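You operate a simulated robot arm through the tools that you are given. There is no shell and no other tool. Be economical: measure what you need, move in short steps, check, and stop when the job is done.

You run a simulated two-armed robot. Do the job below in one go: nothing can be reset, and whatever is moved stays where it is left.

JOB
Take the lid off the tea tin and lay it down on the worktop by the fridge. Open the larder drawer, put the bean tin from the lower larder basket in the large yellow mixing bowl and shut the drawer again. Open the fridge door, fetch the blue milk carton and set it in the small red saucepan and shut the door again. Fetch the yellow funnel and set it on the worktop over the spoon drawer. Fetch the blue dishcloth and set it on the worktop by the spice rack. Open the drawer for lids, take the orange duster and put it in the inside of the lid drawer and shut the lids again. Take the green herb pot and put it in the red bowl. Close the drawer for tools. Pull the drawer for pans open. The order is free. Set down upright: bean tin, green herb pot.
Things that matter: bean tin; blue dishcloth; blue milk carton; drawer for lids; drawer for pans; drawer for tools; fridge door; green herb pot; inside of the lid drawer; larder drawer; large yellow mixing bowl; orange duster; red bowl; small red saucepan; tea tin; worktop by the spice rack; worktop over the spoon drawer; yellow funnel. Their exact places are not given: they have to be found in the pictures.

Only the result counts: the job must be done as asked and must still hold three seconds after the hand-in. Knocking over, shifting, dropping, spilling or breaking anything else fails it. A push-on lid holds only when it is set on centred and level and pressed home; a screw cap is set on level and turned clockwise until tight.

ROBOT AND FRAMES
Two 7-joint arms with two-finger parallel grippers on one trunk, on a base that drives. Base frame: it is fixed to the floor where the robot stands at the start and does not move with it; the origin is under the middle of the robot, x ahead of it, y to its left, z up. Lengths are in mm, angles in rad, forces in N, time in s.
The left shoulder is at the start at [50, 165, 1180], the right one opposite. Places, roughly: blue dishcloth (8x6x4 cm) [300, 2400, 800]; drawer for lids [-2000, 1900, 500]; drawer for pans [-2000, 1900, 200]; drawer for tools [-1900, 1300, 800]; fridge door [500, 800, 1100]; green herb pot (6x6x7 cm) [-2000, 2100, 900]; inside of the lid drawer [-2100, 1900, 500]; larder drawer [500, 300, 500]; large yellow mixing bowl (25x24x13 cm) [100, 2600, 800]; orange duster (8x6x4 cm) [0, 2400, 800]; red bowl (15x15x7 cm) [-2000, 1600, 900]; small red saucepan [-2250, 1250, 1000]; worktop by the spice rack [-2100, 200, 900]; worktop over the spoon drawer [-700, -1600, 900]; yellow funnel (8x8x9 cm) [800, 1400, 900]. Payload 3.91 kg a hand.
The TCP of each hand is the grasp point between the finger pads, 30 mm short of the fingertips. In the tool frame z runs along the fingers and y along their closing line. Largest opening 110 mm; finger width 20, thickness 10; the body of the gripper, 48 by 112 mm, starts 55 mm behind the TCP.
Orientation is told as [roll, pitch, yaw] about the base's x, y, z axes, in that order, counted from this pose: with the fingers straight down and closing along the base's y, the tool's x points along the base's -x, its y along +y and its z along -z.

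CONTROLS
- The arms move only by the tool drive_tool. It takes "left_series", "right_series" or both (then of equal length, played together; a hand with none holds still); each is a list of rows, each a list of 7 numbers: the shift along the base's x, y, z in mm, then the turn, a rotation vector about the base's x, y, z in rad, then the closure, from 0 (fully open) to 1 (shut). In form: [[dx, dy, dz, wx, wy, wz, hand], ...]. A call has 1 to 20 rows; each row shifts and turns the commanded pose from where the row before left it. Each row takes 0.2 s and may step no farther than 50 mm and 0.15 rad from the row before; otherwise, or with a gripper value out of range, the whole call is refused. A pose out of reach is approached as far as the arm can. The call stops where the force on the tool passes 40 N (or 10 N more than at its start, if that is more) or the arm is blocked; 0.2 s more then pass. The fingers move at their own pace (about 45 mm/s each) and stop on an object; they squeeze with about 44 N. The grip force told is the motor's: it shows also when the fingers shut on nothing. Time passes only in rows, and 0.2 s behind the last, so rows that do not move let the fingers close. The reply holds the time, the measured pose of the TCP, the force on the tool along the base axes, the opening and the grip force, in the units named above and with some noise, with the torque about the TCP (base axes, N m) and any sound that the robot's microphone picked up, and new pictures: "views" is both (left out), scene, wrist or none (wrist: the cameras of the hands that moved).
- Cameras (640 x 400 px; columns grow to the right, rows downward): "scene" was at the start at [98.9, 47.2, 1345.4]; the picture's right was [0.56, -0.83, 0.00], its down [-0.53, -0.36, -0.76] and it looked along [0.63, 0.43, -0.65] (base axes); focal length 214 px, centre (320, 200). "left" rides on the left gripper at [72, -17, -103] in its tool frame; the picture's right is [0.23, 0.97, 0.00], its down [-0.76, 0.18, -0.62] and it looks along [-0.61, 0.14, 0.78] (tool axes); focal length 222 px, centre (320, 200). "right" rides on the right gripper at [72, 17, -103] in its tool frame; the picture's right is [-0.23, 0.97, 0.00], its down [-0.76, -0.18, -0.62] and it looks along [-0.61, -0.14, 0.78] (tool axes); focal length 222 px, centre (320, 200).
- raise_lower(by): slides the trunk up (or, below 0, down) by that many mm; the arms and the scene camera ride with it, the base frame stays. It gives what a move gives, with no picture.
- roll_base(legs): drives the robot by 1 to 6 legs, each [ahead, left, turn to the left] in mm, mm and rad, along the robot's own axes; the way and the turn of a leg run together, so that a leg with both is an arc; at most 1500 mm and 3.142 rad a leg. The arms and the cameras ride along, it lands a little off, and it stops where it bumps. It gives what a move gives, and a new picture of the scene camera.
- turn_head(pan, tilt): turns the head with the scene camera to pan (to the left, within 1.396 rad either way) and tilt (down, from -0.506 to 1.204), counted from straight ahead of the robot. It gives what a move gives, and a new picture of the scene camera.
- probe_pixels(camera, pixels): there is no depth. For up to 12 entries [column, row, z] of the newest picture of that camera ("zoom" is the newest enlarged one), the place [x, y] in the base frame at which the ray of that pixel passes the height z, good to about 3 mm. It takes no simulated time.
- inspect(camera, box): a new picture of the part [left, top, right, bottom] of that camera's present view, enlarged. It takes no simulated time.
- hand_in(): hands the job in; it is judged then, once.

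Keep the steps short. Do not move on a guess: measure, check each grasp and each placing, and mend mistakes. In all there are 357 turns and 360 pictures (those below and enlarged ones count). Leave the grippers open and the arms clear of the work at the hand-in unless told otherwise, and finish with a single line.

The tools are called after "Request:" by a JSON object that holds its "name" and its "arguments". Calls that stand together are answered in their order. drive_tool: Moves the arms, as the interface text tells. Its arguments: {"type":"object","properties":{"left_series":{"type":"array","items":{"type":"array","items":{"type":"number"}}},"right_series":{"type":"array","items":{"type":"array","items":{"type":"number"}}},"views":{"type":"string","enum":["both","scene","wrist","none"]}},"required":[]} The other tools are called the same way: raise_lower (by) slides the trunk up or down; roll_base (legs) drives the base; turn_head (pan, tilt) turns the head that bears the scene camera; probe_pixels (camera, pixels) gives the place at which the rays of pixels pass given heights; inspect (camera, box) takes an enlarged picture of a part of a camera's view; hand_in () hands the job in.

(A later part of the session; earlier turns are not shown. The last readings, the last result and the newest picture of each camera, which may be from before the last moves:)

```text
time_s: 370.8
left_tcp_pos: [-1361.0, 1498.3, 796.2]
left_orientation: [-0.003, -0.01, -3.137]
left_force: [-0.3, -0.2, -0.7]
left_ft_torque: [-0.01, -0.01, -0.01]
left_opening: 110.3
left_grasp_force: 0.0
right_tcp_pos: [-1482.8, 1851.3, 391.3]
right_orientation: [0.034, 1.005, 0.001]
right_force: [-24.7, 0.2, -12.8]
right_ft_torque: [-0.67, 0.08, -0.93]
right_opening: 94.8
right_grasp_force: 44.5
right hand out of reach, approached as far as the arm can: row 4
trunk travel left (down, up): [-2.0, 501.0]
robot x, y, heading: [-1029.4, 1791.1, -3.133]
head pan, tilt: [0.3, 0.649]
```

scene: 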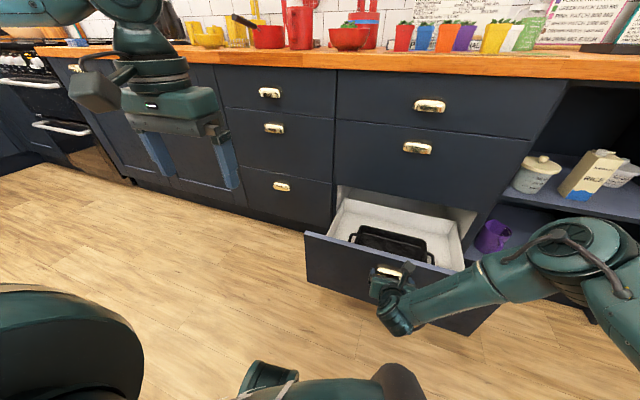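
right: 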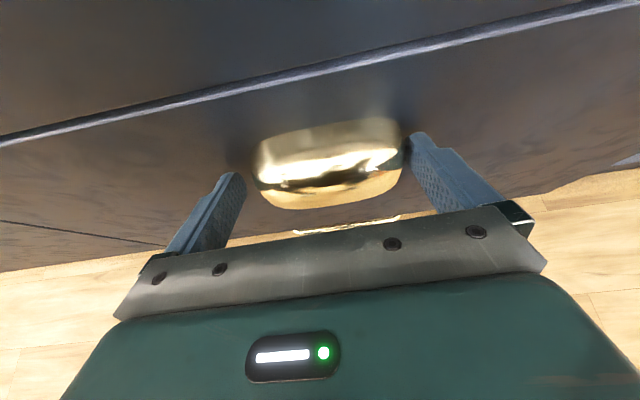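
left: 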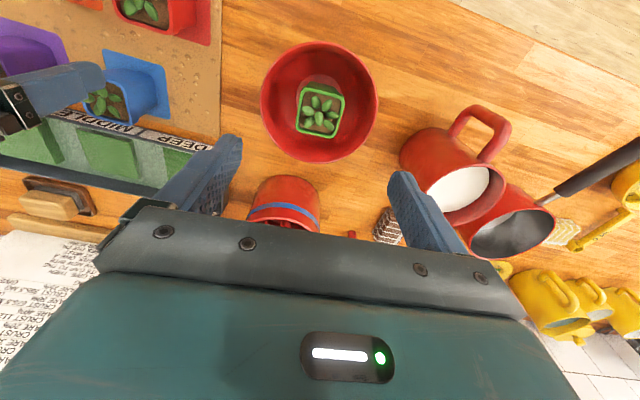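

Fully open (end stop at 386 mm). I release, back off, close the fist, raise the hand, and head for the larder.

Request:
{"name": "drive_tool", "arguments": {"right_series": [[-8, 0, -3, 0, 0, 0, 0.4], [0, 0, 0, 0, 0, 0, 0], [0, 0, 0, 0, 0, 0, 0], [25, 0, 0, 0, 0, 0, 0]], "views": "none"}}

Request:
{"name": "roll_base", "arguments": {"legs": [[-400, 0, 0], [0, 500, 0], [0, 0, 3.13], [0, -860, 0]]}}

Request:
{"name": "drive_tool", "arguments": {"right_series": [[0, 0, 40, 0, 0, 0, 0.5], [0, 0, 40, 0, 0, 0, 1], [0, 0, 40, 0, 0, 0, 1], [0, 0, 40, 0, 0, 0, 1], [0, 0, 30, 0, 0, 0, 1]], "views": "none"}}

```text
time_s: 371.8
left_tcp_pos: [-1359.9, 1497.7, 799.1]
left_orientation: [-0.003, -0.012, -3.135]
left_force: [-0.2, 0.5, -0.1]
left_ft_torque: [-0.01, 0.0, 0.02]
left_opening: 110.1
left_grasp_force: 0.1
right_tcp_pos: [-1466.1, 1846.3, 391.0]
right_orientation: [0.029, 1.008, 0.001]
right_force: [0.6, 0.5, -0.2]
right_ft_torque: [0.02, 0.01, 0.0]
right_opening: 110.4
right_grasp_force: 0.0
right hand out of reach, approached as far as the arm can: row 1
trunk travel left (down, up): [-2.0, 501.0]
robot x, y, heading: [-1029.1, 1791.5, -3.137]
head pan, tilt: [0.3, 0.649]
```

```text
time_s: 388.2
left_tcp_pos: [-316.7, 716.3, 799.3]
left_orientation: [-0.002, -0.014, -0.034]
left_force: [0.3, -0.3, 0.5]
left_ft_torque: [0.0, -0.01, -0.02]
left_opening: 110.0
left_grasp_force: 0.0
right_tcp_pos: [-223.9, 364.0, 389.9]
right_orientation: [0.027, 1.004, 3.105]
right_force: [0.7, -1.2, 0.1]
right_ft_torque: [0.01, -0.01, -0.04]
right_opening: 109.9
right_grasp_force: 0.1
trunk travel left (down, up): [-2.0, 501.0]
robot x, y, heading: [-661.5, 434.5, -0.032]
head pan, tilt: [0.3, 0.649]
```

scene: 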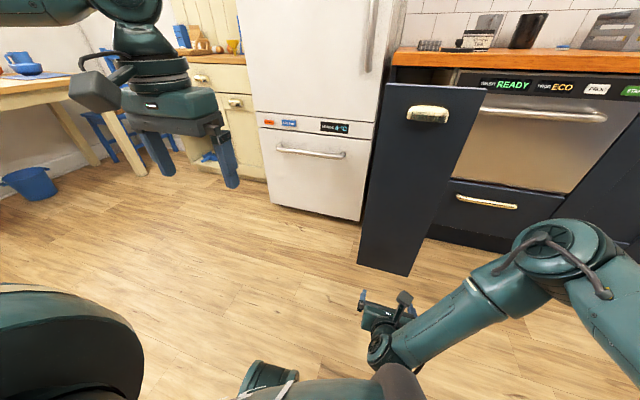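

```text
time_s: 389.4
left_tcp_pos: [-315.0, 716.8, 797.4]
left_orientation: [-0.003, -0.008, -0.034]
left_force: [-0.6, -0.6, -0.1]
left_ft_torque: [-0.01, 0.0, 0.01]
left_opening: 110.0
left_grasp_force: 0.0
right_tcp_pos: [-222.5, 365.7, 579.1]
right_orientation: [0.027, 1.002, 3.105]
right_force: [0.3, 0.1, -0.3]
right_ft_torque: [0.0, -0.01, -0.02]
right_opening: 4.1
right_grasp_force: 0.1
trunk travel left (down, up): [-2.0, 501.0]
robot x, y, heading: [-655.6, 435.4, -0.032]
head pan, tilt: [0.3, 0.649]
```

Request:
{"name": "roll_base", "arguments": {"legs": [[0, -22, 0.032], [300, 0, 0], [200, 0, 0], [120, 0, 0], [40, 0, 0]]}}

```text
time_s: 394.0
left_tcp_pos: [291.8, 706.6, 797.0]
left_orientation: [-0.001, -0.008, 0.002]
left_force: [-0.1, -0.5, -0.9]
left_ft_torque: [-0.03, 0.03, -0.02]
left_opening: 109.8
left_grasp_force: 0.1
right_tcp_pos: [391.9, 360.1, 577.7]
right_orientation: [0.027, 0.993, -3.137]
right_force: [-1.2, -0.5, -0.1]
right_ft_torque: [0.01, 0.0, 0.01]
right_opening: 0.0
right_grasp_force: 37.5
trunk travel left (down, up): [-2.0, 501.0]
robot x, y, heading: [-44.5, 409.7, 0.002]
head pan, tilt: [0.3, 0.649]
stopped in leg 4: the force on the tool passed its limit (the readings are from after the stop); the commanded pose is now the measured one
```

scene: 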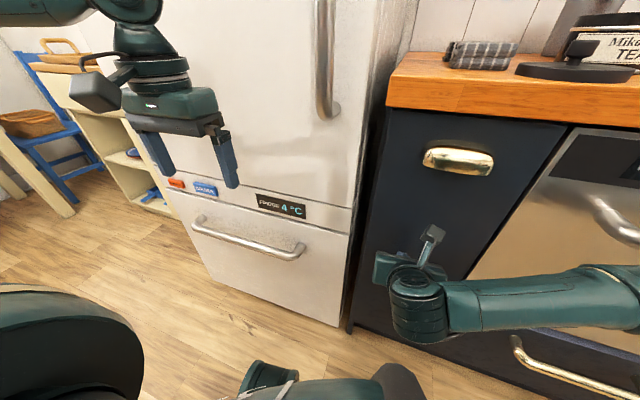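

The larder is shut. Next the fridge. I back off 250 mm, level the right hand to point ahead, raise the trunk and look at the door handle.

Request:
{"name": "roll_base", "arguments": {"legs": [[-260, 0, 0], [0, 150, 0]]}}

Request:
{"name": "drive_tool", "arguments": {"right_series": [[0, 0, 30, 0, -0.1428, 0, 0.5], [0, 0, 30, 0, -0.1428, 0, 0], [0, 0, 30, 0, -0.1428, 0, 0], [0, 0, 20, 0, -0.1428, 0, 0], [0, 0, 0, 0, 0, 0, 0], [0, 0, 0, 0, 0, 0, 0]], "views": "none"}}

Request:
{"name": "raise_lower", "arguments": {"by": 350}}

Request:
{"name": "inspect", "arguments": {"camera": "right", "box": [0, 0, 640, 400]}}

Request:
{"name": "inspect", "arguments": {"camera": "scene", "box": [0, 0, 640, 400]}}

```text
time_s: 396.9
left_tcp_pos: [26.9, 853.8, 797.6]
left_orientation: [-0.002, -0.008, 0.0]
left_force: [-0.3, -0.8, -0.3]
left_ft_torque: [-0.01, 0.02, -0.02]
left_opening: 110.1
left_grasp_force: 0.1
right_tcp_pos: [126.2, 505.5, 576.6]
right_orientation: [0.028, 0.992, -3.139]
right_force: [-0.4, 0.2, 0.3]
right_ft_torque: [-0.01, -0.06, -0.02]
right_opening: 0.0
right_grasp_force: 37.7
trunk travel left (down, up): [-2.0, 501.0]
robot x, y, heading: [-307.2, 560.8, -0.003]
head pan, tilt: [0.3, 0.649]
```

scene: 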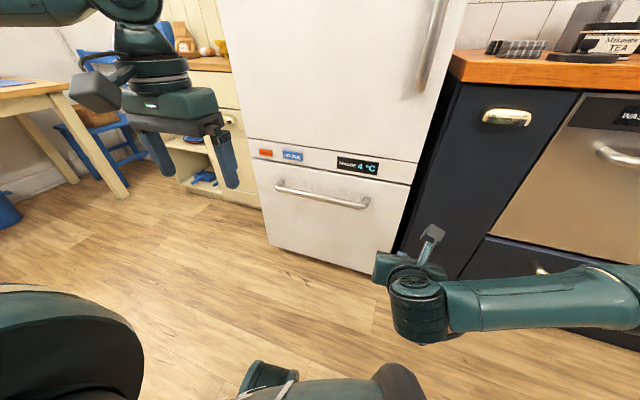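

```text
time_s: 398.2
left_tcp_pos: [25.9, 852.9, 796.7]
left_orientation: [-0.002, -0.008, -0.001]
left_force: [0.1, 0.5, -0.1]
left_ft_torque: [0.0, -0.04, 0.0]
left_opening: 110.2
left_grasp_force: 0.1
right_tcp_pos: [126.0, 506.5, 689.5]
right_orientation: [0.277, 1.564, -2.891]
right_force: [-0.3, 0.2, 0.5]
right_ft_torque: [-0.02, 0.04, 0.01]
right_opening: 109.8
right_grasp_force: 0.0
trunk travel left (down, up): [-2.0, 501.0]
robot x, y, heading: [-305.7, 561.5, -0.001]
head pan, tilt: [0.3, 0.649]
```

```text
time_s: 401.7
left_tcp_pos: [25.6, 853.8, 1147.0]
left_orientation: [-0.001, -0.009, -0.002]
left_force: [-0.6, 0.5, 0.6]
left_ft_torque: [0.0, 0.03, -0.01]
left_opening: 110.1
left_grasp_force: 0.1
right_tcp_pos: [126.7, 507.3, 1039.8]
right_orientation: [0.274, 1.562, -2.894]
right_force: [-0.1, 0.4, 0.7]
right_ft_torque: [-0.05, -0.01, -0.01]
right_opening: 109.9
right_grasp_force: 0.1
trunk travel left (down, up): [-352.0, 151.0]
robot x, y, heading: [-305.2, 565.3, -0.007]
head pan, tilt: [0.3, 0.649]
```

```text
1.00 times, centred on (320, 200) of right
```

zoom: 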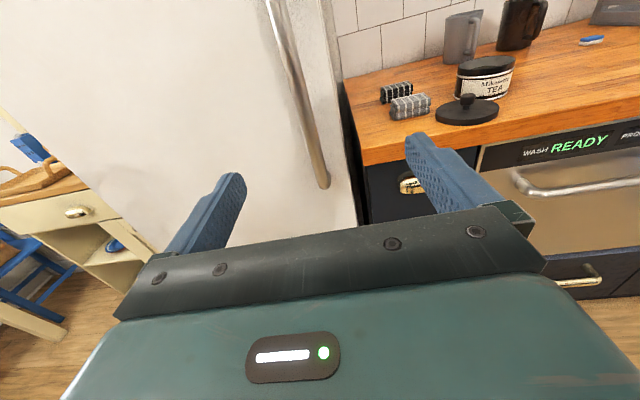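

```text
1.00 times, centred on (320, 200) of scene
```

zoom: 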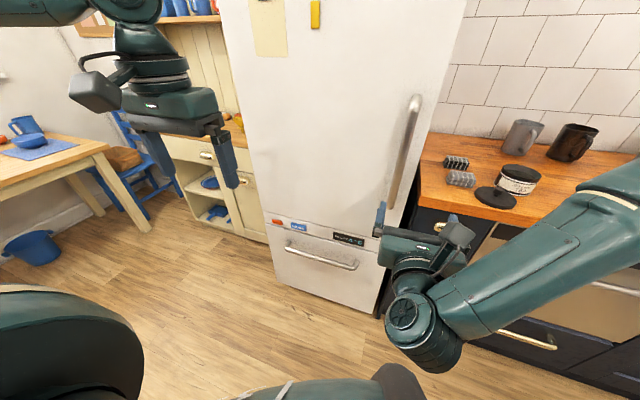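

Request:
{"name": "probe_pixels", "arguments": {"camera": "zoom", "pixels": [[392, 203, 850], [392, 203, 890], [392, 203, 930], [406, 150, 1050], [406, 150, 1100], [416, 100, 1250]]}}

```text
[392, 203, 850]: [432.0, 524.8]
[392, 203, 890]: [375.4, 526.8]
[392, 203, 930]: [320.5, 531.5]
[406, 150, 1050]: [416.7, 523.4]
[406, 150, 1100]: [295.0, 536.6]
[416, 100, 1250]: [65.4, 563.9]
```

Handle bar at about (360,528), z 895–1250. I shift the hand +21 mm in y, drive ahead 190 and check.

Request:
{"name": "roll_base", "arguments": {"legs": [[190, 21, 0.005]]}}

Request:
{"name": "inspect", "arguments": {"camera": "right", "box": [0, 0, 640, 400]}}

```text
time_s: 403.2
left_tcp_pos: [214.4, 876.1, 1147.6]
left_orientation: [-0.001, -0.008, 0.003]
left_force: [-0.3, 0.1, 0.7]
left_ft_torque: [0.0, 0.01, 0.01]
left_opening: 109.9
left_grasp_force: 0.0
right_tcp_pos: [318.1, 530.0, 1039.7]
right_orientation: [0.263, 1.563, -2.899]
right_force: [0.5, 0.2, -0.1]
right_ft_torque: [0.02, -0.01, -0.01]
right_opening: 109.9
right_grasp_force: 0.2
trunk travel left (down, up): [-352.0, 151.0]
robot x, y, heading: [-116.9, 580.7, 0.003]
head pan, tilt: [0.3, 0.649]
```

scene: 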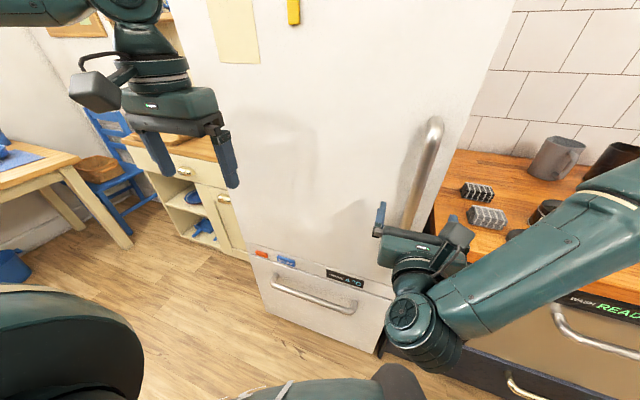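

```text
1.00 times, centred on (320, 200) of right
```

zoom: 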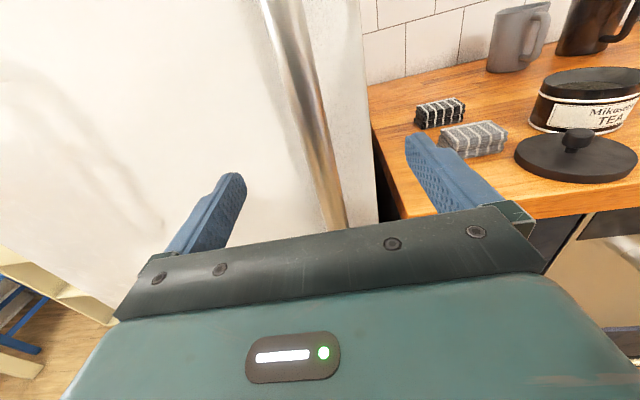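

The bar is centred between the fingers. I advance 35 mm and close.

Request:
{"name": "drive_tool", "arguments": {"right_series": [[15, 0, 0, 0, 0, 0, 0], [12, 0, 0, 0, 0, 0, 0], [8, 0, 0, 0, 0, 0, 0], [0, 0, 0, 0, 0, 0, 0.4], [0, 0, 0, 0, 0, 0, 0.8], [0, 0, 0, 0, 0, 0, 1], [0, 0, 0, 0, 0, 0, 1], [0, 0, 0, 0, 0, 0, 1]], "views": "wrist"}}

```text
time_s: 405.0
left_tcp_pos: [214.2, 878.1, 1146.1]
left_orientation: [-0.002, -0.008, 0.002]
left_force: [-0.4, -0.7, -0.6]
left_ft_torque: [0.03, 0.03, 0.02]
left_opening: 109.9
left_grasp_force: 0.0
right_tcp_pos: [351.8, 531.9, 1039.7]
right_orientation: [0.288, 1.563, -2.867]
right_force: [-3.4, 9.5, -1.2]
right_ft_torque: [0.07, 0.0, 0.3]
right_opening: 22.7
right_grasp_force: 18.1
trunk travel left (down, up): [-352.0, 151.0]
robot x, y, heading: [-116.0, 586.1, -0.0]
head pan, tilt: [0.3, 0.649]
```

right: 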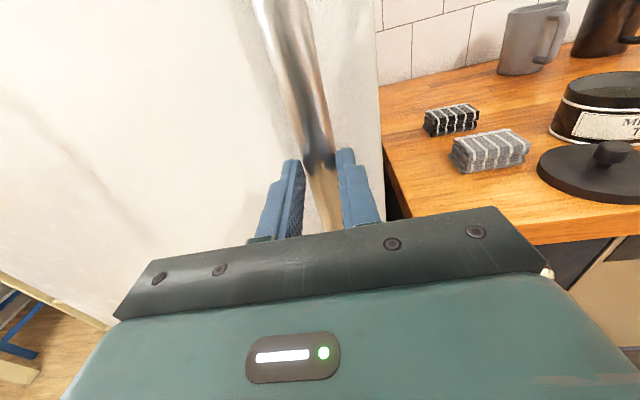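

Bar gripped. I pull gently straight back 60 mm, then along the door's arc (turning with it).

Request:
{"name": "roll_base", "arguments": {"legs": [[-30, 0, 0], [-30, 0, 0], [-76, 80, -0.15], [-76, 80, -0.15]]}}

```text
time_s: 407.9
left_tcp_pos: [101.6, 943.3, 1147.0]
left_orientation: [-0.002, -0.009, -0.297]
left_force: [0.2, 0.4, -0.4]
left_ft_torque: [-0.03, -0.03, 0.01]
left_opening: 109.8
left_grasp_force: 0.0
right_tcp_pos: [128.7, 571.3, 1040.8]
right_orientation: [0.357, 1.566, -3.109]
right_force: [-0.1, -0.5, 1.0]
right_ft_torque: [0.01, -0.03, -0.02]
right_opening: 0.0
right_grasp_force: 37.7
trunk travel left (down, up): [-352.0, 151.0]
robot x, y, heading: [-298.5, 766.0, -0.293]
head pan, tilt: [0.3, 0.649]
```

scene: 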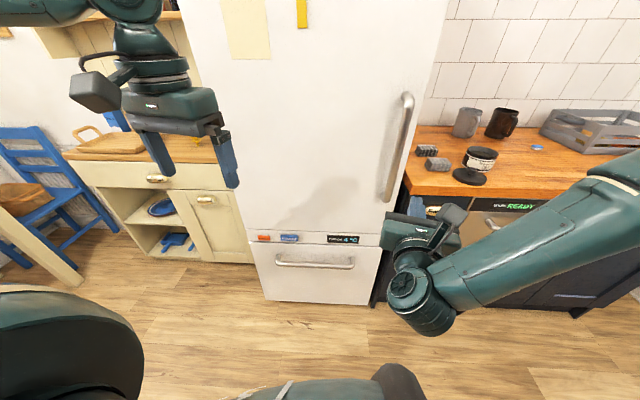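

The bar slipped through: the seal needs a hook rather than friction. I'll use the left hand pointing down with fingers closing along x, one finger behind the bar, standing right of the door. I reposition and turn the left hand.

Request:
{"name": "roll_base", "arguments": {"legs": [[0, 0, 0.293], [0, -570, 0], [120, 0, 0]]}}

Request:
{"name": "drive_tool", "arguments": {"left_series": [[0, 0, -10, 0, 0, -0.1428, 0.13], [0, 0, -10, 0, 0, -0.1428, 0.13], [0, 0, -10, 0, 0, -0.1428, 0.13], [0, 0, -10, 0, 0, -0.1428, 0.13], [0, 0, -10, 0, 0, -0.1428, 0.13], [0, 0, -10, 0, 0, -0.1428, 0.13], [0, 0, -10, 0, 0, -0.1428, 0.13], [0, 0, 0, 0, 0, -0.1428, 0.13], [0, 0, 0, 0, 0, -0.1428, 0.13], [0, 0, 0, 0, 0, -0.1428, 0.13], [0, 0, 0, 0, 0, -0.1428, 0.13]], "views": "wrist"}}

```text
time_s: 412.9
left_tcp_pos: [150.4, 481.6, 1147.4]
left_orientation: [0.0, -0.008, -0.002]
left_force: [0.3, -0.5, -0.2]
left_ft_torque: [0.01, 0.04, 0.02]
left_opening: 110.0
left_grasp_force: 0.1
right_tcp_pos: [286.7, 134.0, 1038.6]
right_orientation: [0.247, 1.562, -2.919]
right_force: [0.4, 0.7, -0.7]
right_ft_torque: [0.02, -0.03, -0.01]
right_opening: 0.0
right_grasp_force: 37.5
trunk travel left (down, up): [-352.0, 151.0]
robot x, y, heading: [-181.9, 191.7, -0.0]
head pan, tilt: [0.3, 0.649]
```

scene: 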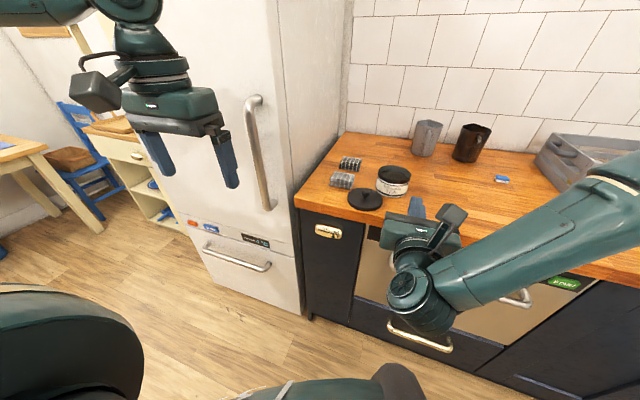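

```text
time_s: 415.3
left_tcp_pos: [150.5, 480.9, 1077.5]
left_orientation: [-0.004, -0.009, -1.576]
left_force: [-0.1, -0.3, 0.7]
left_ft_torque: [0.01, -0.01, -0.01]
left_opening: 95.5
left_grasp_force: 0.1
right_tcp_pos: [283.8, 134.7, 1039.3]
right_orientation: [0.278, 1.563, -2.889]
right_force: [0.3, 0.8, -0.7]
right_ft_torque: [0.0, 0.0, -0.02]
right_opening: 0.2
right_grasp_force: 37.5
trunk travel left (down, up): [-352.0, 151.0]
robot x, y, heading: [-184.2, 189.7, -0.003]
head pan, tilt: [0.3, 0.649]
```

left: 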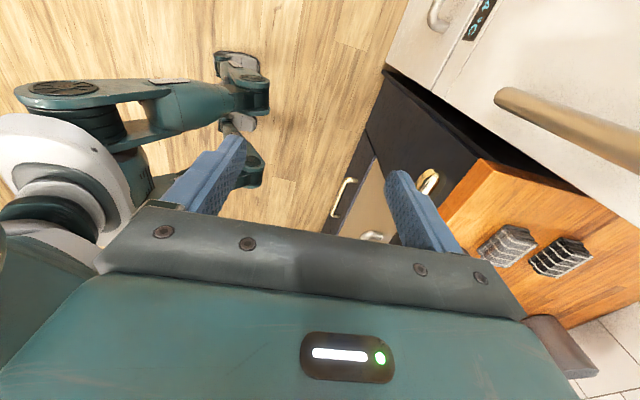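

Tool-down would foul the bar with the palm. Instead the right hand, pointing +y with fingers closing along x, can hook a finger behind the bar. I turn it now.

Request:
{"name": "drive_tool", "arguments": {"right_series": [[-6, 12, 0, 0, 0, 0.1428, 0.5], [-6, 12, 0, 0, 0, 0.1428, 0.13], [-6, 12, 0, 0, 0, 0.1428, 0.13], [-6, 12, 0, 0, 0, 0.1428, 0.13], [-6, 12, 0, 0, 0, 0.1428, 0.13], [-6, 12, 0, 0, 0, 0.1428, 0.13], [-6, 12, 0, 0, 0, 0.1428, 0.13], [-6, 12, 0, 0, 0, 0.1428, 0.13], [-6, 12, 0, 0, 0, 0.1428, 0.13], [-6, 12, 0, 0, 0, 0.1428, 0.13], [0, 0, 0, 0, 0, 0.1428, 0.13], [0, 0, 0, 0, 0, 0, 0.13]], "left_series": [[-20, 0, 20, 0, 0, 0, 0], [-20, 20, 20, 0, 0, 0, 0], [-10, 20, 20, 0, 0, 0, 0], [0, 20, 20, 0, 0, 0, 0], [0, 20, 0, 0, 0, 0, 0], [0, 0, 0, 0, 0, 0, 0], [0, 0, 0, 0, 0, 0, 0], [0, 0, 0, 0, 0, 0, 0], [0, 0, 0, 0, 0, 0, 0], [0, 0, 0, 0, 0, 0, 0], [0, 0, 0, 0, 0, 0, 0], [0, 0, 0, 0, 0, 0, 0]], "views": "none"}}

```text
time_s: 417.9
left_tcp_pos: [100.4, 561.0, 1158.1]
left_orientation: [-0.001, -0.009, -1.572]
left_force: [-0.2, 0.1, -0.7]
left_ft_torque: [-0.01, 0.04, -0.01]
left_opening: 110.0
left_grasp_force: 0.1
right_tcp_pos: [247.2, 215.9, 1042.0]
right_orientation: [1.339, 1.551, -1.403]
right_force: [-0.6, -0.1, -0.5]
right_ft_torque: [-0.02, 0.0, 0.02]
right_opening: 95.7
right_grasp_force: 0.1
right hand out of reach, approached as far as the arm can: row 2, 3, 4, 5, 6, 7, 8, 9, 10, 11
trunk travel left (down, up): [-352.0, 151.0]
robot x, y, heading: [-185.7, 191.9, 0.002]
head pan, tilt: [0.3, 0.649]
```

Request:
{"name": "drive_tool", "arguments": {"right_series": [[-5, -25, 0, 0, 0, 0, 0.13], [-5, -25, 0, 0, 0, 0.1, 0.13], [-5, -25, 0, 0, 0, 0.1, 0.13], [-5, -25, 0, 0, 0, 0.12, 0.13], [-5, -25, 0, 0, 0, 0.14, 0.13], [-5, -25, 0, 0, 0, 0.14, 0.13], [0, -25, 0, 0, 0, 0.14, 0.13], [0, 0, 0, 0, 0, 0.14, 0.13], [0, 0, 0, 0, 0, 0.14, 0.13], [0, 0, 0, 0, 0, 0.14, 0.13], [0, 0, 0, 0, 0, 0.01, 0.13]], "views": "none"}}

```text
time_s: 420.3
left_tcp_pos: [100.2, 561.3, 1159.4]
left_orientation: [-0.002, -0.01, -1.572]
left_force: [0.2, -0.4, -0.2]
left_ft_torque: [0.0, 0.01, -0.02]
left_opening: 110.0
left_grasp_force: 0.1
right_tcp_pos: [230.4, 200.6, 1050.7]
right_orientation: [1.923, 1.514, -0.814]
right_force: [-0.8, 0.5, 0.0]
right_ft_torque: [0.01, -0.01, 0.01]
right_opening: 95.9
right_grasp_force: 0.0
right hand out of reach, approached as far as the arm can: row 1, 2, 3, 4, 5, 6, 7, 8, 9, 10
trunk travel left (down, up): [-352.0, 151.0]
robot x, y, heading: [-184.2, 189.9, 0.001]
head pan, tilt: [0.3, 0.649]
```

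The right arm's posture blocks that turn. By symmetry the left arm can do it mirrored (hand pointing −y, hooking the bar from its left). I turn the left hand back and then to point −y.

Request:
{"name": "drive_tool", "arguments": {"left_series": [[9, -14, -5, 0, 0, 0.1428, 0], [9, -14, -5, 0, 0, 0.1428, 0], [9, -14, -5, 0, 0, 0.1428, 0], [9, -14, -5, 0, 0, 0.1428, 0], [9, -14, -5, 0, 0, 0.1428, 0], [9, -14, -5, 0, 0, 0.1428, 0], [9, -14, -5, 0, 0, 0.1428, 0], [9, -14, -5, 0, 0, 0.1428, 0], [9, -14, -5, 0, 0, 0.1428, 0], [9, -14, -5, 0, 0, 0.1428, 0], [9, -14, -5, 0, 0, 0.1428, 0]], "views": "none"}}

Request:
{"name": "drive_tool", "arguments": {"left_series": [[0, 4, 0, -0.0863, 0.0863, 0.0863, 0], [0, 4, 0, -0.0863, 0.0863, 0.0863, 0], [0, 4, 0, -0.0863, 0.0863, 0.0863, 0], [0, 4, 0, -0.0863, 0.0863, 0.0863, 0], [0, 4, -5, -0.0863, 0.0863, 0.0863, 0], [0, 0, -5, -0.0863, 0.0863, 0.0863, 0], [0, 0, -5, -0.0863, 0.0863, 0.0863, 0], [0, 0, -5, -0.0863, 0.0863, 0.0863, 0.13], [0, 0, 0, -0.0863, 0.0863, 0.0863, 0.13], [0, 0, 0, -0.0863, 0.0863, 0.0863, 0.13], [0, 0, 0, -0.0863, 0.0863, 0.0863, 0.13], [0, 0, 0, -0.0863, 0.0863, 0.0863, 0.13], [0, 0, 0, -0.0863, 0.0863, 0.0863, 0.13], [0, 0, 0, -0.0863, 0.0863, 0.0863, 0.13]], "views": "none"}}

```text
time_s: 422.7
left_tcp_pos: [198.4, 406.0, 1100.9]
left_orientation: [-0.001, -0.008, 0.001]
left_force: [0.4, -0.2, 0.0]
left_ft_torque: [0.01, -0.02, -0.01]
left_opening: 110.3
left_grasp_force: 0.0
right_tcp_pos: [229.7, 199.4, 1049.1]
right_orientation: [1.912, 1.514, -0.828]
right_force: [0.2, -0.2, 0.1]
right_ft_torque: [0.04, 0.03, 0.01]
right_opening: 95.8
right_grasp_force: 0.1
trunk travel left (down, up): [-352.0, 151.0]
robot x, y, heading: [-183.3, 192.1, 0.004]
head pan, tilt: [0.3, 0.649]
```

```text
time_s: 425.7
left_tcp_pos: [118.9, 444.6, 1064.0]
left_orientation: [-0.265, 1.562, 1.303]
left_force: [-0.1, 0.0, 0.4]
left_ft_torque: [0.01, -0.04, 0.04]
left_opening: 95.5
left_grasp_force: 0.2
left hand out of reach, approached as far as the arm can: row 11, 12, 13
right_tcp_pos: [229.4, 200.1, 1051.6]
right_orientation: [1.926, 1.511, -0.814]
right_force: [0.0, -0.3, -0.4]
right_ft_torque: [-0.01, 0.0, 0.03]
right_opening: 95.6
right_grasp_force: 0.0
trunk travel left (down, up): [-352.0, 151.0]
robot x, y, heading: [-181.3, 192.4, -0.004]
head pan, tilt: [0.3, 0.649]
```

The left hand now points −y. I move it ahead and drive so it stands left of the bar at (326,590).

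Request:
{"name": "drive_tool", "arguments": {"left_series": [[20, 0, 0, 0, 0, 0, 0.13], [20, 0, 0, 0, 0, 0, 0.13], [20, 0, 0, 0, 0, 0, 0.13], [20, 0, 0, 0, 0, 0, 0.13]], "views": "none"}}

Request:
{"name": "roll_base", "arguments": {"legs": [[0, 148, 0], [90, 0, 0]]}}

Request:
{"name": "inspect", "arguments": {"camera": "left", "box": [0, 0, 640, 400]}}

```text
time_s: 426.7
left_tcp_pos: [200.2, 443.8, 1063.2]
left_orientation: [-0.26, 1.559, 1.31]
left_force: [0.3, 0.2, 0.0]
left_ft_torque: [-0.01, 0.0, -0.01]
left_opening: 95.7
left_grasp_force: 0.0
right_tcp_pos: [229.3, 200.7, 1050.2]
right_orientation: [1.914, 1.513, -0.822]
right_force: [0.2, -0.6, -0.4]
right_ft_torque: [0.0, -0.05, 0.02]
right_opening: 95.9
right_grasp_force: 0.0
trunk travel left (down, up): [-352.0, 151.0]
robot x, y, heading: [-183.3, 191.5, -0.004]
head pan, tilt: [0.3, 0.649]
```

```text
time_s: 428.8
left_tcp_pos: [292.5, 591.2, 1062.6]
left_orientation: [-0.281, 1.56, 1.291]
left_force: [0.3, 0.2, -0.4]
left_ft_torque: [0.0, -0.01, -0.01]
left_opening: 95.5
left_grasp_force: 0.1
right_tcp_pos: [321.7, 348.3, 1048.5]
right_orientation: [1.903, 1.513, -0.834]
right_force: [0.3, 0.1, 0.1]
right_ft_torque: [0.02, 0.0, 0.01]
right_opening: 95.6
right_grasp_force: 0.0
trunk travel left (down, up): [-352.0, 151.0]
robot x, y, heading: [-95.1, 342.8, 0.0]
head pan, tilt: [0.3, 0.649]
```

scene: 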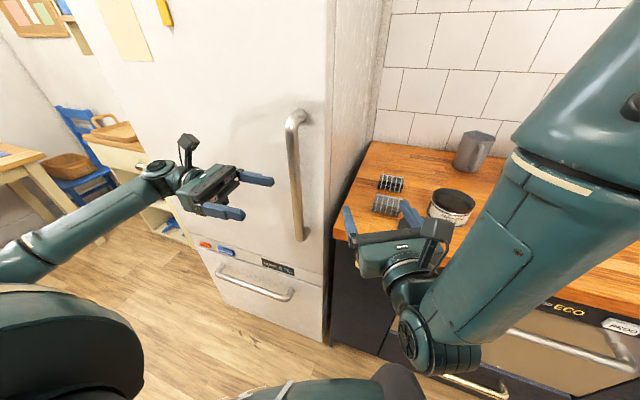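

```text
1.00 times, centred on (320, 200) of left
```

zoom: 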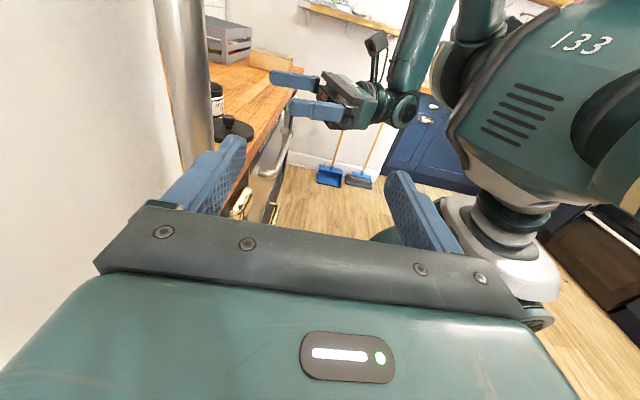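

The bar is at the door side of the back finger, as planned. I move +x 36 mm (guarded), then slide −y so the finger goes behind the bar.

Request:
{"name": "drive_tool", "arguments": {"left_series": [[12, 0, 0, 0, 0, 0, 0.13], [12, 0, 0, 0, 0, 0, 0.13], [6, 0, 0, 0, 0, 0, 0.13], [4, 0, 0, 0, 0, 0, 0.13], [4, 0, 0, 0, 0, 0, 0.13], [0, 0, 0, 0, 0, 0, 0.13]], "views": "wrist"}}

```text
time_s: 430.2
left_tcp_pos: [328.9, 592.3, 1064.5]
left_orientation: [-0.351, 1.56, 1.22]
left_force: [-0.2, 0.3, -0.3]
left_ft_torque: [-0.02, -0.01, -0.03]
left_opening: 95.6
left_grasp_force: 0.0
right_tcp_pos: [320.0, 347.5, 1049.4]
right_orientation: [1.927, 1.515, -0.81]
right_force: [-0.5, 0.4, 0.3]
right_ft_torque: [-0.03, -0.02, -0.03]
right_opening: 96.0
right_grasp_force: 0.2
trunk travel left (down, up): [-352.0, 151.0]
robot x, y, heading: [-97.6, 338.2, 0.0]
head pan, tilt: [0.3, 0.649]
```

left: 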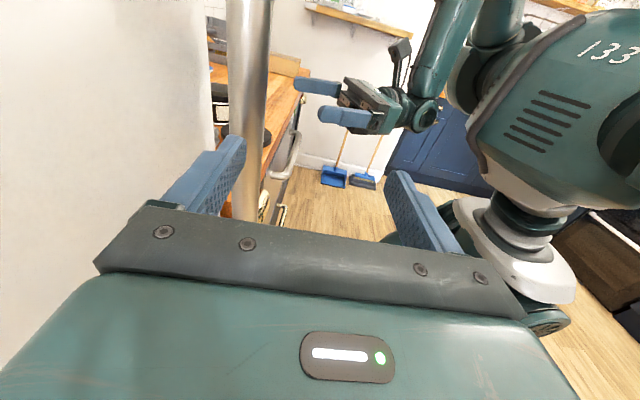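

Request:
{"name": "drive_tool", "arguments": {"left_series": [[4, 0, 0, 0, 0, 0, 0.13], [4, 0, 0, 0, 0, 0, 0.13], [4, 0, 0, 0, 0, 0, 0.13], [3, 0, 0, 0, 0, 0, 0.13], [0, 0, 0, 0, 0, 0, 0.13]], "views": "wrist"}}

```text
time_s: 431.4
left_tcp_pos: [344.7, 591.2, 1065.0]
left_orientation: [-0.352, 1.559, 1.22]
left_force: [-0.2, 0.8, -0.5]
left_ft_torque: [0.01, -0.03, -0.01]
left_opening: 96.0
left_grasp_force: 0.0
right_tcp_pos: [320.1, 347.3, 1049.3]
right_orientation: [1.924, 1.513, -0.815]
right_force: [-0.5, 0.0, -0.4]
right_ft_torque: [0.04, -0.01, 0.02]
right_opening: 95.8
right_grasp_force: 0.0
trunk travel left (down, up): [-352.0, 151.0]
robot x, y, heading: [-95.9, 336.2, -0.001]
head pan, tilt: [0.3, 0.649]
```

left: 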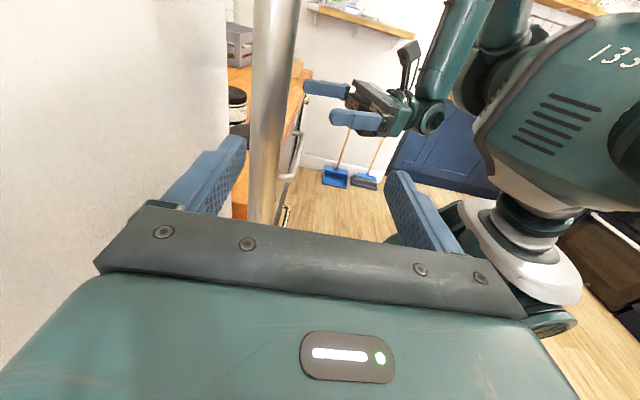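

The finger now clears behind the bar. I slide −y 52 mm and pull back by arm 25 mm to feel the hook.

Request:
{"name": "drive_tool", "arguments": {"left_series": [[0, -12, 0, 0, 0, 0, 0.13], [0, -14, 0, 0, 0, 0, 0.13], [0, -14, 0, 0, 0, 0, 0.13], [0, -12, 0, 0, 0, 0, 0.13], [-5, 0, 0, 0, 0, 0, 0.13], [-5, 0, 0, 0, 0, 0, 0.13], [-5, 0, 0, 0, 0, 0, 0.13]], "views": "wrist"}}

```text
time_s: 433.0
left_tcp_pos: [328.5, 538.3, 1064.9]
left_orientation: [-0.302, 1.558, 1.268]
left_force: [3.9, 1.9, 0.0]
left_ft_torque: [-0.04, 0.05, 0.04]
left_opening: 97.7
left_grasp_force: 2.0
right_tcp_pos: [322.1, 347.2, 1050.0]
right_orientation: [1.916, 1.513, -0.822]
right_force: [0.7, 0.8, 0.7]
right_ft_torque: [0.0, -0.02, 0.0]
right_opening: 95.5
right_grasp_force: 0.0
trunk travel left (down, up): [-352.0, 151.0]
robot x, y, heading: [-90.0, 338.7, -0.003]
head pan, tilt: [0.3, 0.649]
```

left: 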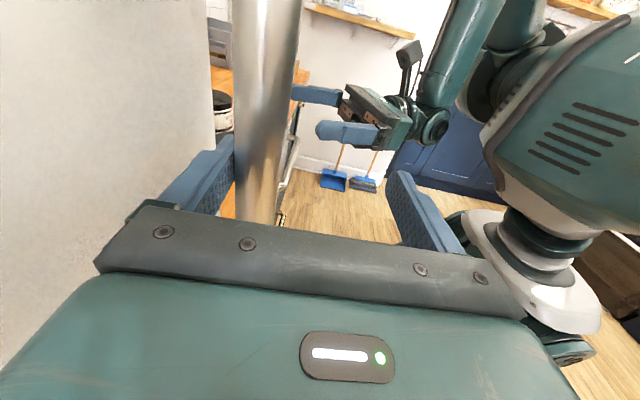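

Hooked (3.9 N). I pull with the base in short legs.

Request:
{"name": "roll_base", "arguments": {"legs": [[-25, 0, 0], [-40, 2, 0], [-40, 5, 0], [-40, 8, 0], [-40, 10, 0]]}}

```text
time_s: 435.9
left_tcp_pos: [146.5, 567.5, 1063.2]
left_orientation: [0.116, 1.56, 1.678]
left_force: [18.2, 14.0, -0.3]
left_ft_torque: [-0.29, -0.03, -5.88]
left_opening: 104.5
left_grasp_force: 9.0
right_tcp_pos: [138.9, 374.1, 1049.1]
right_orientation: [1.884, 1.514, -0.857]
right_force: [1.4, 0.4, 0.0]
right_ft_torque: [0.01, -0.01, -0.04]
right_opening: 95.9
right_grasp_force: 0.0
trunk travel left (down, up): [-352.0, 151.0]
robot x, y, heading: [-274.6, 364.4, 0.001]
head pan, tilt: [0.3, 0.649]
stopped in leg 5: the force on the tool passed its limit (the readings are from after the stop); the commanded pose is now the measured one
```

scene: 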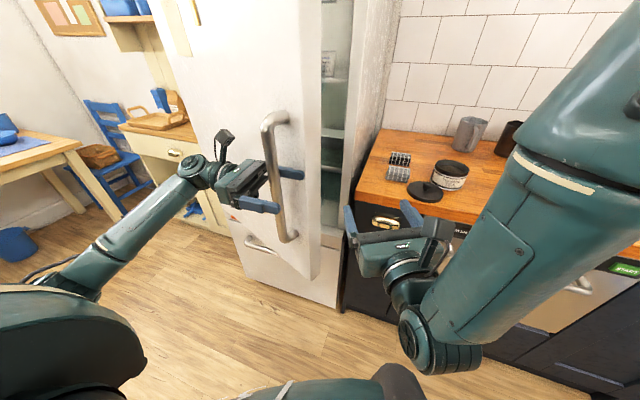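

The door is ~19° open. I untwist the hand by −0.3 rad about the bar, then follow the hinge arc with the base (turning with the door).

Request:
{"name": "drive_tool", "arguments": {"left_series": [[4, 0, 0, 0, 0, -0.06, 0.13], [0, 2, 0, 0, 0, -0.06, 0.13], [0, 2, 0, 0, 0, -0.06, 0.13], [0, 2, 0, 0, 0, -0.06, 0.13], [0, 0, 0, 0, 0, -0.06, 0.13]], "views": "none"}}

Request:
{"name": "roll_base", "arguments": {"legs": [[-72, 69, -0.1], [-72, 69, -0.1], [-72, 69, -0.1]]}}

```text
time_s: 437.1
left_tcp_pos: [147.4, 571.6, 1063.3]
left_orientation: [-0.123, 1.556, 1.138]
left_force: [-0.7, 0.3, 0.2]
left_ft_torque: [-0.01, 0.04, -0.03]
left_opening: 95.7
left_grasp_force: 0.0
right_tcp_pos: [136.5, 372.9, 1051.1]
right_orientation: [1.939, 1.512, -0.8]
right_force: [-0.3, -0.8, 0.6]
right_ft_torque: [0.0, 0.01, 0.01]
right_opening: 95.8
right_grasp_force: 0.1
trunk travel left (down, up): [-352.0, 151.0]
robot x, y, heading: [-274.3, 360.2, 0.0]
head pan, tilt: [0.3, 0.649]
```

```text
time_s: 439.7
left_tcp_pos: [23.6, 666.1, 1065.3]
left_orientation: [-0.222, 1.561, 0.775]
left_force: [2.2, 5.5, -0.3]
left_ft_torque: [-0.13, 0.1, 0.25]
left_opening: 95.7
left_grasp_force: 0.1
right_tcp_pos: [-45.1, 475.0, 1050.6]
right_orientation: [1.927, 1.513, -1.091]
right_force: [0.6, -0.6, -0.7]
right_ft_torque: [0.0, -0.03, -0.02]
right_opening: 95.8
right_grasp_force: 0.0
trunk travel left (down, up): [-352.0, 151.0]
robot x, y, heading: [-447.9, 578.7, -0.281]
head pan, tilt: [0.3, 0.649]
stopped in leg 3: the robot was blocked; the commanded pose is now the measured one
```

scene: 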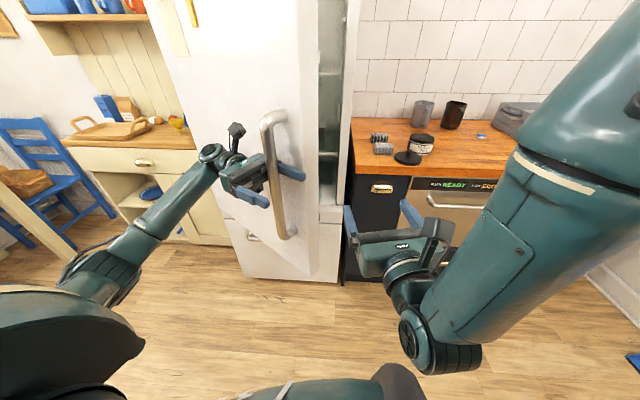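

Request:
{"name": "roll_base", "arguments": {"legs": [[-72, 69, -0.1], [-72, 69, -0.1], [-72, 69, -0.1]]}}

```text
time_s: 441.3
left_tcp_pos: [-20.0, 718.2, 1067.4]
left_orientation: [-0.717, 1.56, 0.169]
left_force: [2.2, 4.7, 0.8]
left_ft_torque: [-0.15, 0.11, 0.25]
left_opening: 95.7
left_grasp_force: 0.1
right_tcp_pos: [-115.7, 534.4, 1050.2]
right_orientation: [1.926, 1.511, -1.22]
right_force: [-0.1, 0.1, 0.3]
right_ft_torque: [-0.02, 0.02, 0.04]
right_opening: 95.7
right_grasp_force: 0.1
trunk travel left (down, up): [-352.0, 151.0]
robot x, y, heading: [-499.2, 690.2, -0.408]
head pan, tilt: [0.3, 0.649]
stopped in leg 2: the robot was blocked; the commanded pose is now the measured one
```

scene: 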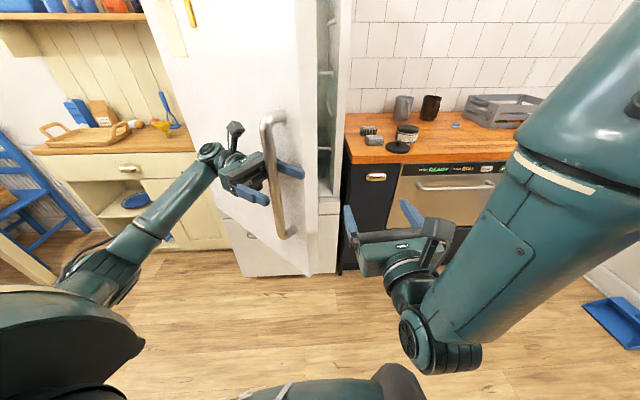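

Progress (door ~45–60°). I refine the arc (nearer hinge) and continue.

Request:
{"name": "roll_base", "arguments": {"legs": [[-53, 67, -0.1], [-53, 67, -0.1], [-53, 67, -0.1], [-53, 67, -0.1]]}}

```text
time_s: 444.4
left_tcp_pos: [-67.8, 870.6, 1067.8]
left_orientation: [-0.813, 1.56, -0.33]
left_force: [-0.4, 0.1, -0.2]
left_ft_torque: [-0.03, 0.02, 0.01]
left_opening: 95.6
left_grasp_force: 0.0
right_tcp_pos: [-226.9, 740.0, 1051.3]
right_orientation: [1.944, 1.512, -1.604]
right_force: [-0.4, -0.3, -0.4]
right_ft_torque: [0.0, -0.01, 0.0]
right_opening: 95.5
right_grasp_force: 0.1
trunk travel left (down, up): [-352.0, 151.0]
robot x, y, heading: [-518.7, 1030.0, -0.812]
head pan, tilt: [0.3, 0.649]
```

scene: 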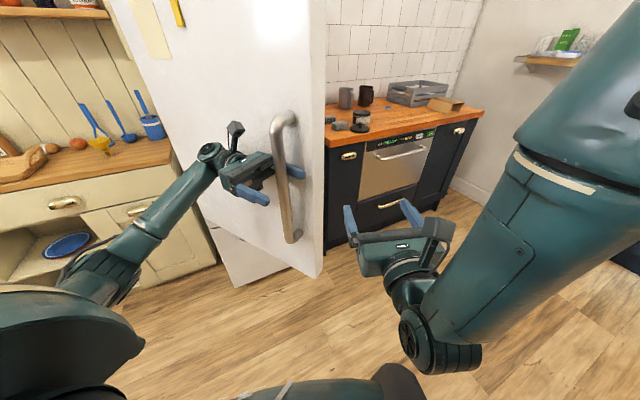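

The door is ~84° open and the hand free of force. I unhook (back along the fingers, then away from the door), and drive round to face the fridge interior.

Request:
{"name": "drive_tool", "arguments": {"left_series": [[18, 9, 0, 0, 0, 0, 0.13], [18, 9, 0, 0, 0, 0, 0.13], [18, 9, 0, 0, 0, 0, 0.13], [0, 30, 0, 0, 0, 0, 0.13], [0, 40, 0, 0, 0, 0, 0.13], [-10, 40, 0, 0, 0, 0, 0.13]], "views": "none"}}

Request:
{"name": "roll_base", "arguments": {"legs": [[-280, -290, 0], [0, -60, 0.81], [0, -430, 0]]}}

```text
time_s: 445.8
left_tcp_pos: [-23.7, 1007.7, 1068.3]
left_orientation: [-0.824, 1.56, -0.343]
left_force: [0.1, 0.6, -0.1]
left_ft_torque: [-0.04, 0.0, 0.01]
left_opening: 95.7
left_grasp_force: 0.0
right_tcp_pos: [-228.1, 738.3, 1049.7]
right_orientation: [1.95, 1.511, -1.599]
right_force: [-0.7, -0.1, -0.2]
right_ft_torque: [0.0, 0.01, -0.03]
right_opening: 95.6
right_grasp_force: 0.1
trunk travel left (down, up): [-352.0, 151.0]
robot x, y, heading: [-522.4, 1035.6, -0.811]
head pan, tilt: [0.3, 0.649]
```

```text
time_s: 452.7
left_tcp_pos: [-580.7, 883.6, 1066.9]
left_orientation: [-0.731, 1.559, 0.568]
left_force: [-0.2, -0.3, -0.6]
left_ft_torque: [-0.01, -0.02, 0.0]
left_opening: 95.8
left_grasp_force: 0.1
right_tcp_pos: [-523.7, 552.2, 1051.6]
right_orientation: [1.948, 1.514, -0.783]
right_force: [-0.5, 0.6, 0.2]
right_ft_torque: [0.03, -0.05, 0.01]
right_opening: 95.5
right_grasp_force: 0.1
trunk travel left (down, up): [-352.0, 151.0]
robot x, y, heading: [-935.0, 537.9, 0.006]
head pan, tilt: [0.3, 0.649]
```

scene: 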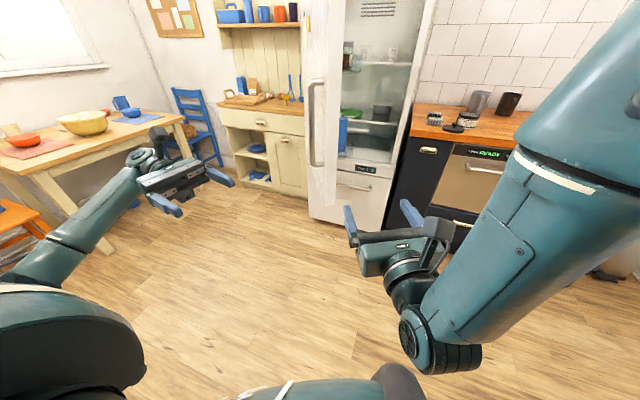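

Inside the fridge I see shelves and something blue at (343,133). I enlarge.

Request:
{"name": "inspect", "arguments": {"camera": "scene", "box": [300, 0, 440, 200]}}

```text
2.00 times, centred on (370, 100) of scene
```

zoom: 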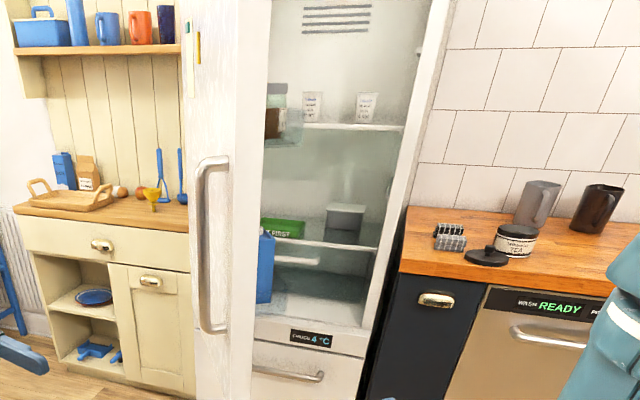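

Request:
{"name": "roll_base", "arguments": {"legs": [[430, -130, 0]]}}

Request:
{"name": "inspect", "arguments": {"camera": "scene", "box": [180, 0, 420, 220]}}

```text
time_s: 455.4
left_tcp_pos: [-150.4, 758.6, 1068.1]
left_orientation: [-0.741, 1.561, 0.556]
left_force: [0.1, -1.1, -0.6]
left_ft_torque: [0.0, 0.0, -0.01]
left_opening: 95.6
left_grasp_force: 0.2
right_tcp_pos: [-93.4, 427.3, 1050.6]
right_orientation: [1.941, 1.514, -0.79]
right_force: [-0.6, -0.4, -0.5]
right_ft_torque: [-0.03, 0.01, 0.03]
right_opening: 95.7
right_grasp_force: 0.2
trunk travel left (down, up): [-352.0, 151.0]
robot x, y, heading: [-508.2, 414.8, -0.001]
head pan, tilt: [0.3, 0.649]
```

scene: 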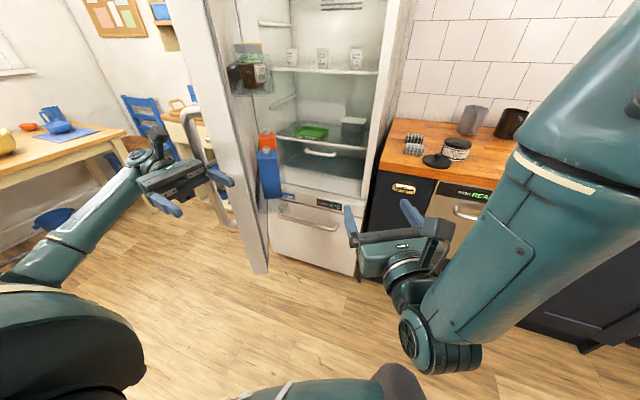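

```text
1.82 times, centred on (300, 110) of scene
```

zoom: 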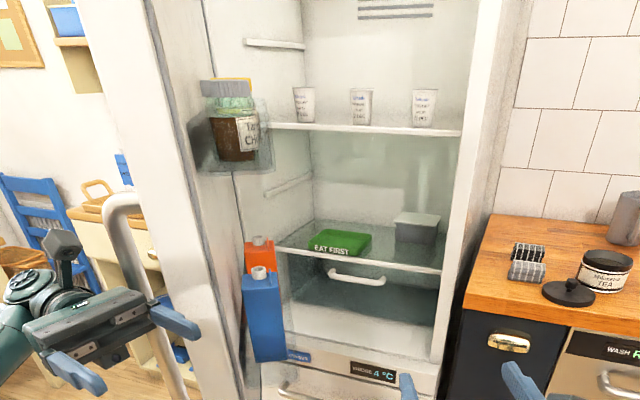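

The blue carton stands in the lower door bin (an orange one behind it). I look with the right wrist camera for triangulation.

Request:
{"name": "inspect", "arguments": {"camera": "right", "box": [0, 0, 640, 400]}}

Request:
{"name": "probe_pixels", "arguments": {"camera": "scene", "pixels": [[269, 149, 950], [269, 149, 1000], [269, 149, 1050], [273, 197, 700], [273, 197, 750], [273, 197, 800], [262, 136, 1000], [262, 136, 1050]]}}

```text
1.00 times, centred on (320, 200) of right
```

zoom: 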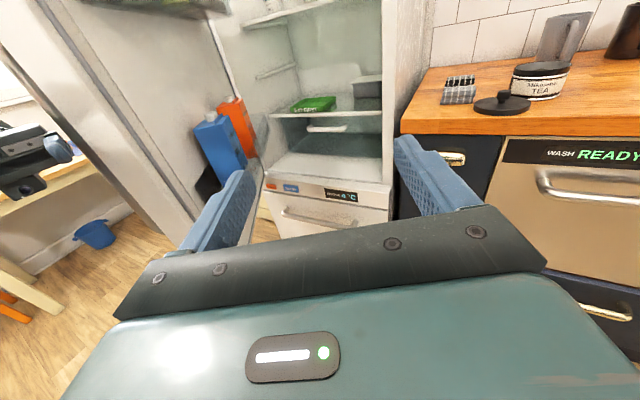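

```text
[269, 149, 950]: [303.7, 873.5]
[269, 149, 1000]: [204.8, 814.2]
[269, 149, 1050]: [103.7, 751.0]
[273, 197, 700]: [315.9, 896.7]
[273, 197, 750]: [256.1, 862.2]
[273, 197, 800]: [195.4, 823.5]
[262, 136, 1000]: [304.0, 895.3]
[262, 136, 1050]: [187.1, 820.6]
```

Request:
{"name": "probe_pixels", "arguments": {"camera": "zoom", "pixels": [[211, 116, 950], [211, 116, 970], [211, 116, 990], [211, 116, 1010], [225, 180, 800], [225, 180, 830], [195, 130, 970], [230, 115, 970]]}}

```text
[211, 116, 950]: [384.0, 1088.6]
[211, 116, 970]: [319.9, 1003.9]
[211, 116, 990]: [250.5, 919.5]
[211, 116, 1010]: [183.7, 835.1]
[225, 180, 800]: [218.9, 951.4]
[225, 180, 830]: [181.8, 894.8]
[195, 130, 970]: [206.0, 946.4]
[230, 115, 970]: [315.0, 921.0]
```

Request:
{"name": "inspect", "arguments": {"camera": "right", "box": [160, 60, 320, 220]}}

```text
2.50 times, centred on (240, 140) of right
```

zoom: 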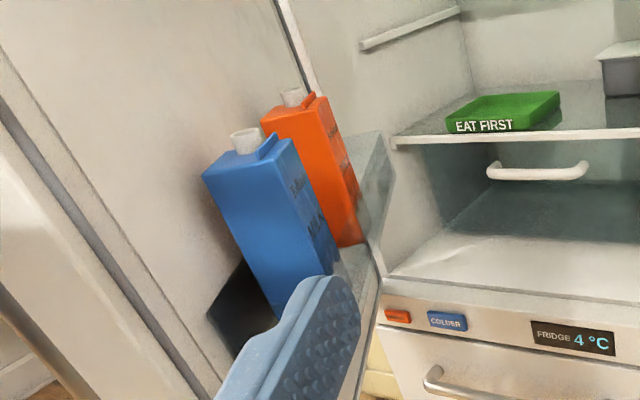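

I'll grip the carton by its cap from above with the left hand (neighbours are close). First back off and turn the left hand to point down.

Request:
{"name": "roll_base", "arguments": {"legs": [[-260, 0, 0]]}}

Request:
{"name": "drive_tool", "arguments": {"left_series": [[0, 0, 5, 0, 0, 0.15, 0.3], [0, 0, 5, 0, 0, 0.15, 0.5], [0, 0, 5, 0.0863, -0.0863, -0.0863, 0.5], [0, 0, 5, 0.0863, -0.0863, -0.0863, 0.5], [0, 0, 5, 0.0863, -0.0863, -0.0863, 0.5], [0, 0, 5, 0.0863, -0.0863, -0.0863, 0.5], [0, 0, 5, 0.0863, -0.0863, -0.0863, 0.5], [0, 0, 5, 0.0863, -0.0863, -0.0863, 0.5], [0, 0, 5, 0.0863, -0.0863, -0.0863, 0.5], [0, 0, 5, 0.0863, -0.0863, -0.0863, 0.5], [0, 0, 5, 0.0863, -0.0863, -0.0863, 0.5], [0, 0, 5, 0.0863, -0.0863, -0.0863, 0.5], [0, 0, 5, 0.0863, -0.0863, -0.0863, 0.5], [0, 0, 5, 0.0863, -0.0863, -0.0863, 0.5], [0, 0, 5, 0.0863, -0.0863, -0.0863, 0.5], [0, 0, 5, 0.0863, -0.0863, -0.0863, 0.5]], "views": "none"}}

```text
time_s: 457.3
left_tcp_pos: [-409.9, 756.0, 1067.5]
left_orientation: [-0.79, 1.562, 0.506]
left_force: [0.1, -0.4, 0.0]
left_ft_torque: [-0.01, -0.05, 0.02]
left_opening: 95.7
left_grasp_force: 0.1
right_tcp_pos: [-354.7, 423.8, 1049.8]
right_orientation: [1.949, 1.513, -0.785]
right_force: [-0.8, -1.2, 0.4]
right_ft_torque: [0.0, 0.04, -0.01]
right_opening: 95.6
right_grasp_force: 0.1
trunk travel left (down, up): [-352.0, 151.0]
robot x, y, heading: [-770.1, 412.4, 0.002]
head pan, tilt: [0.3, 0.649]
```

scene: 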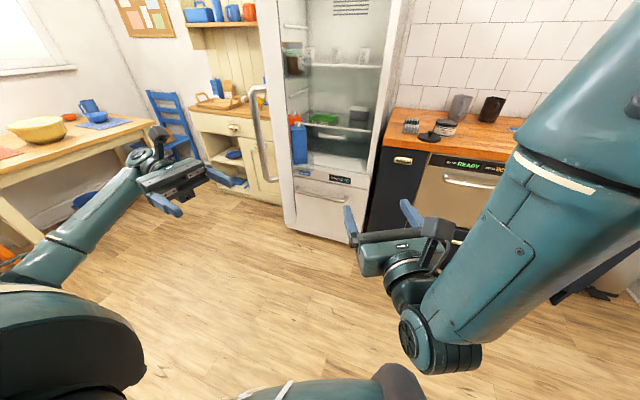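

```text
time_s: 460.7
left_tcp_pos: [-410.7, 755.7, 1147.2]
left_orientation: [-0.023, -0.007, -0.006]
left_force: [0.4, 1.0, 0.2]
left_ft_torque: [0.0, 0.02, -0.03]
left_opening: 55.2
left_grasp_force: 0.1
right_tcp_pos: [-354.5, 424.2, 1051.3]
right_orientation: [1.945, 1.513, -0.789]
right_force: [0.7, -0.6, -0.8]
right_ft_torque: [0.01, 0.0, 0.0]
right_opening: 95.6
right_grasp_force: 0.1
trunk travel left (down, up): [-352.0, 151.0]
robot x, y, heading: [-769.9, 409.7, 0.008]
head pan, tilt: [0.3, 0.649]
```

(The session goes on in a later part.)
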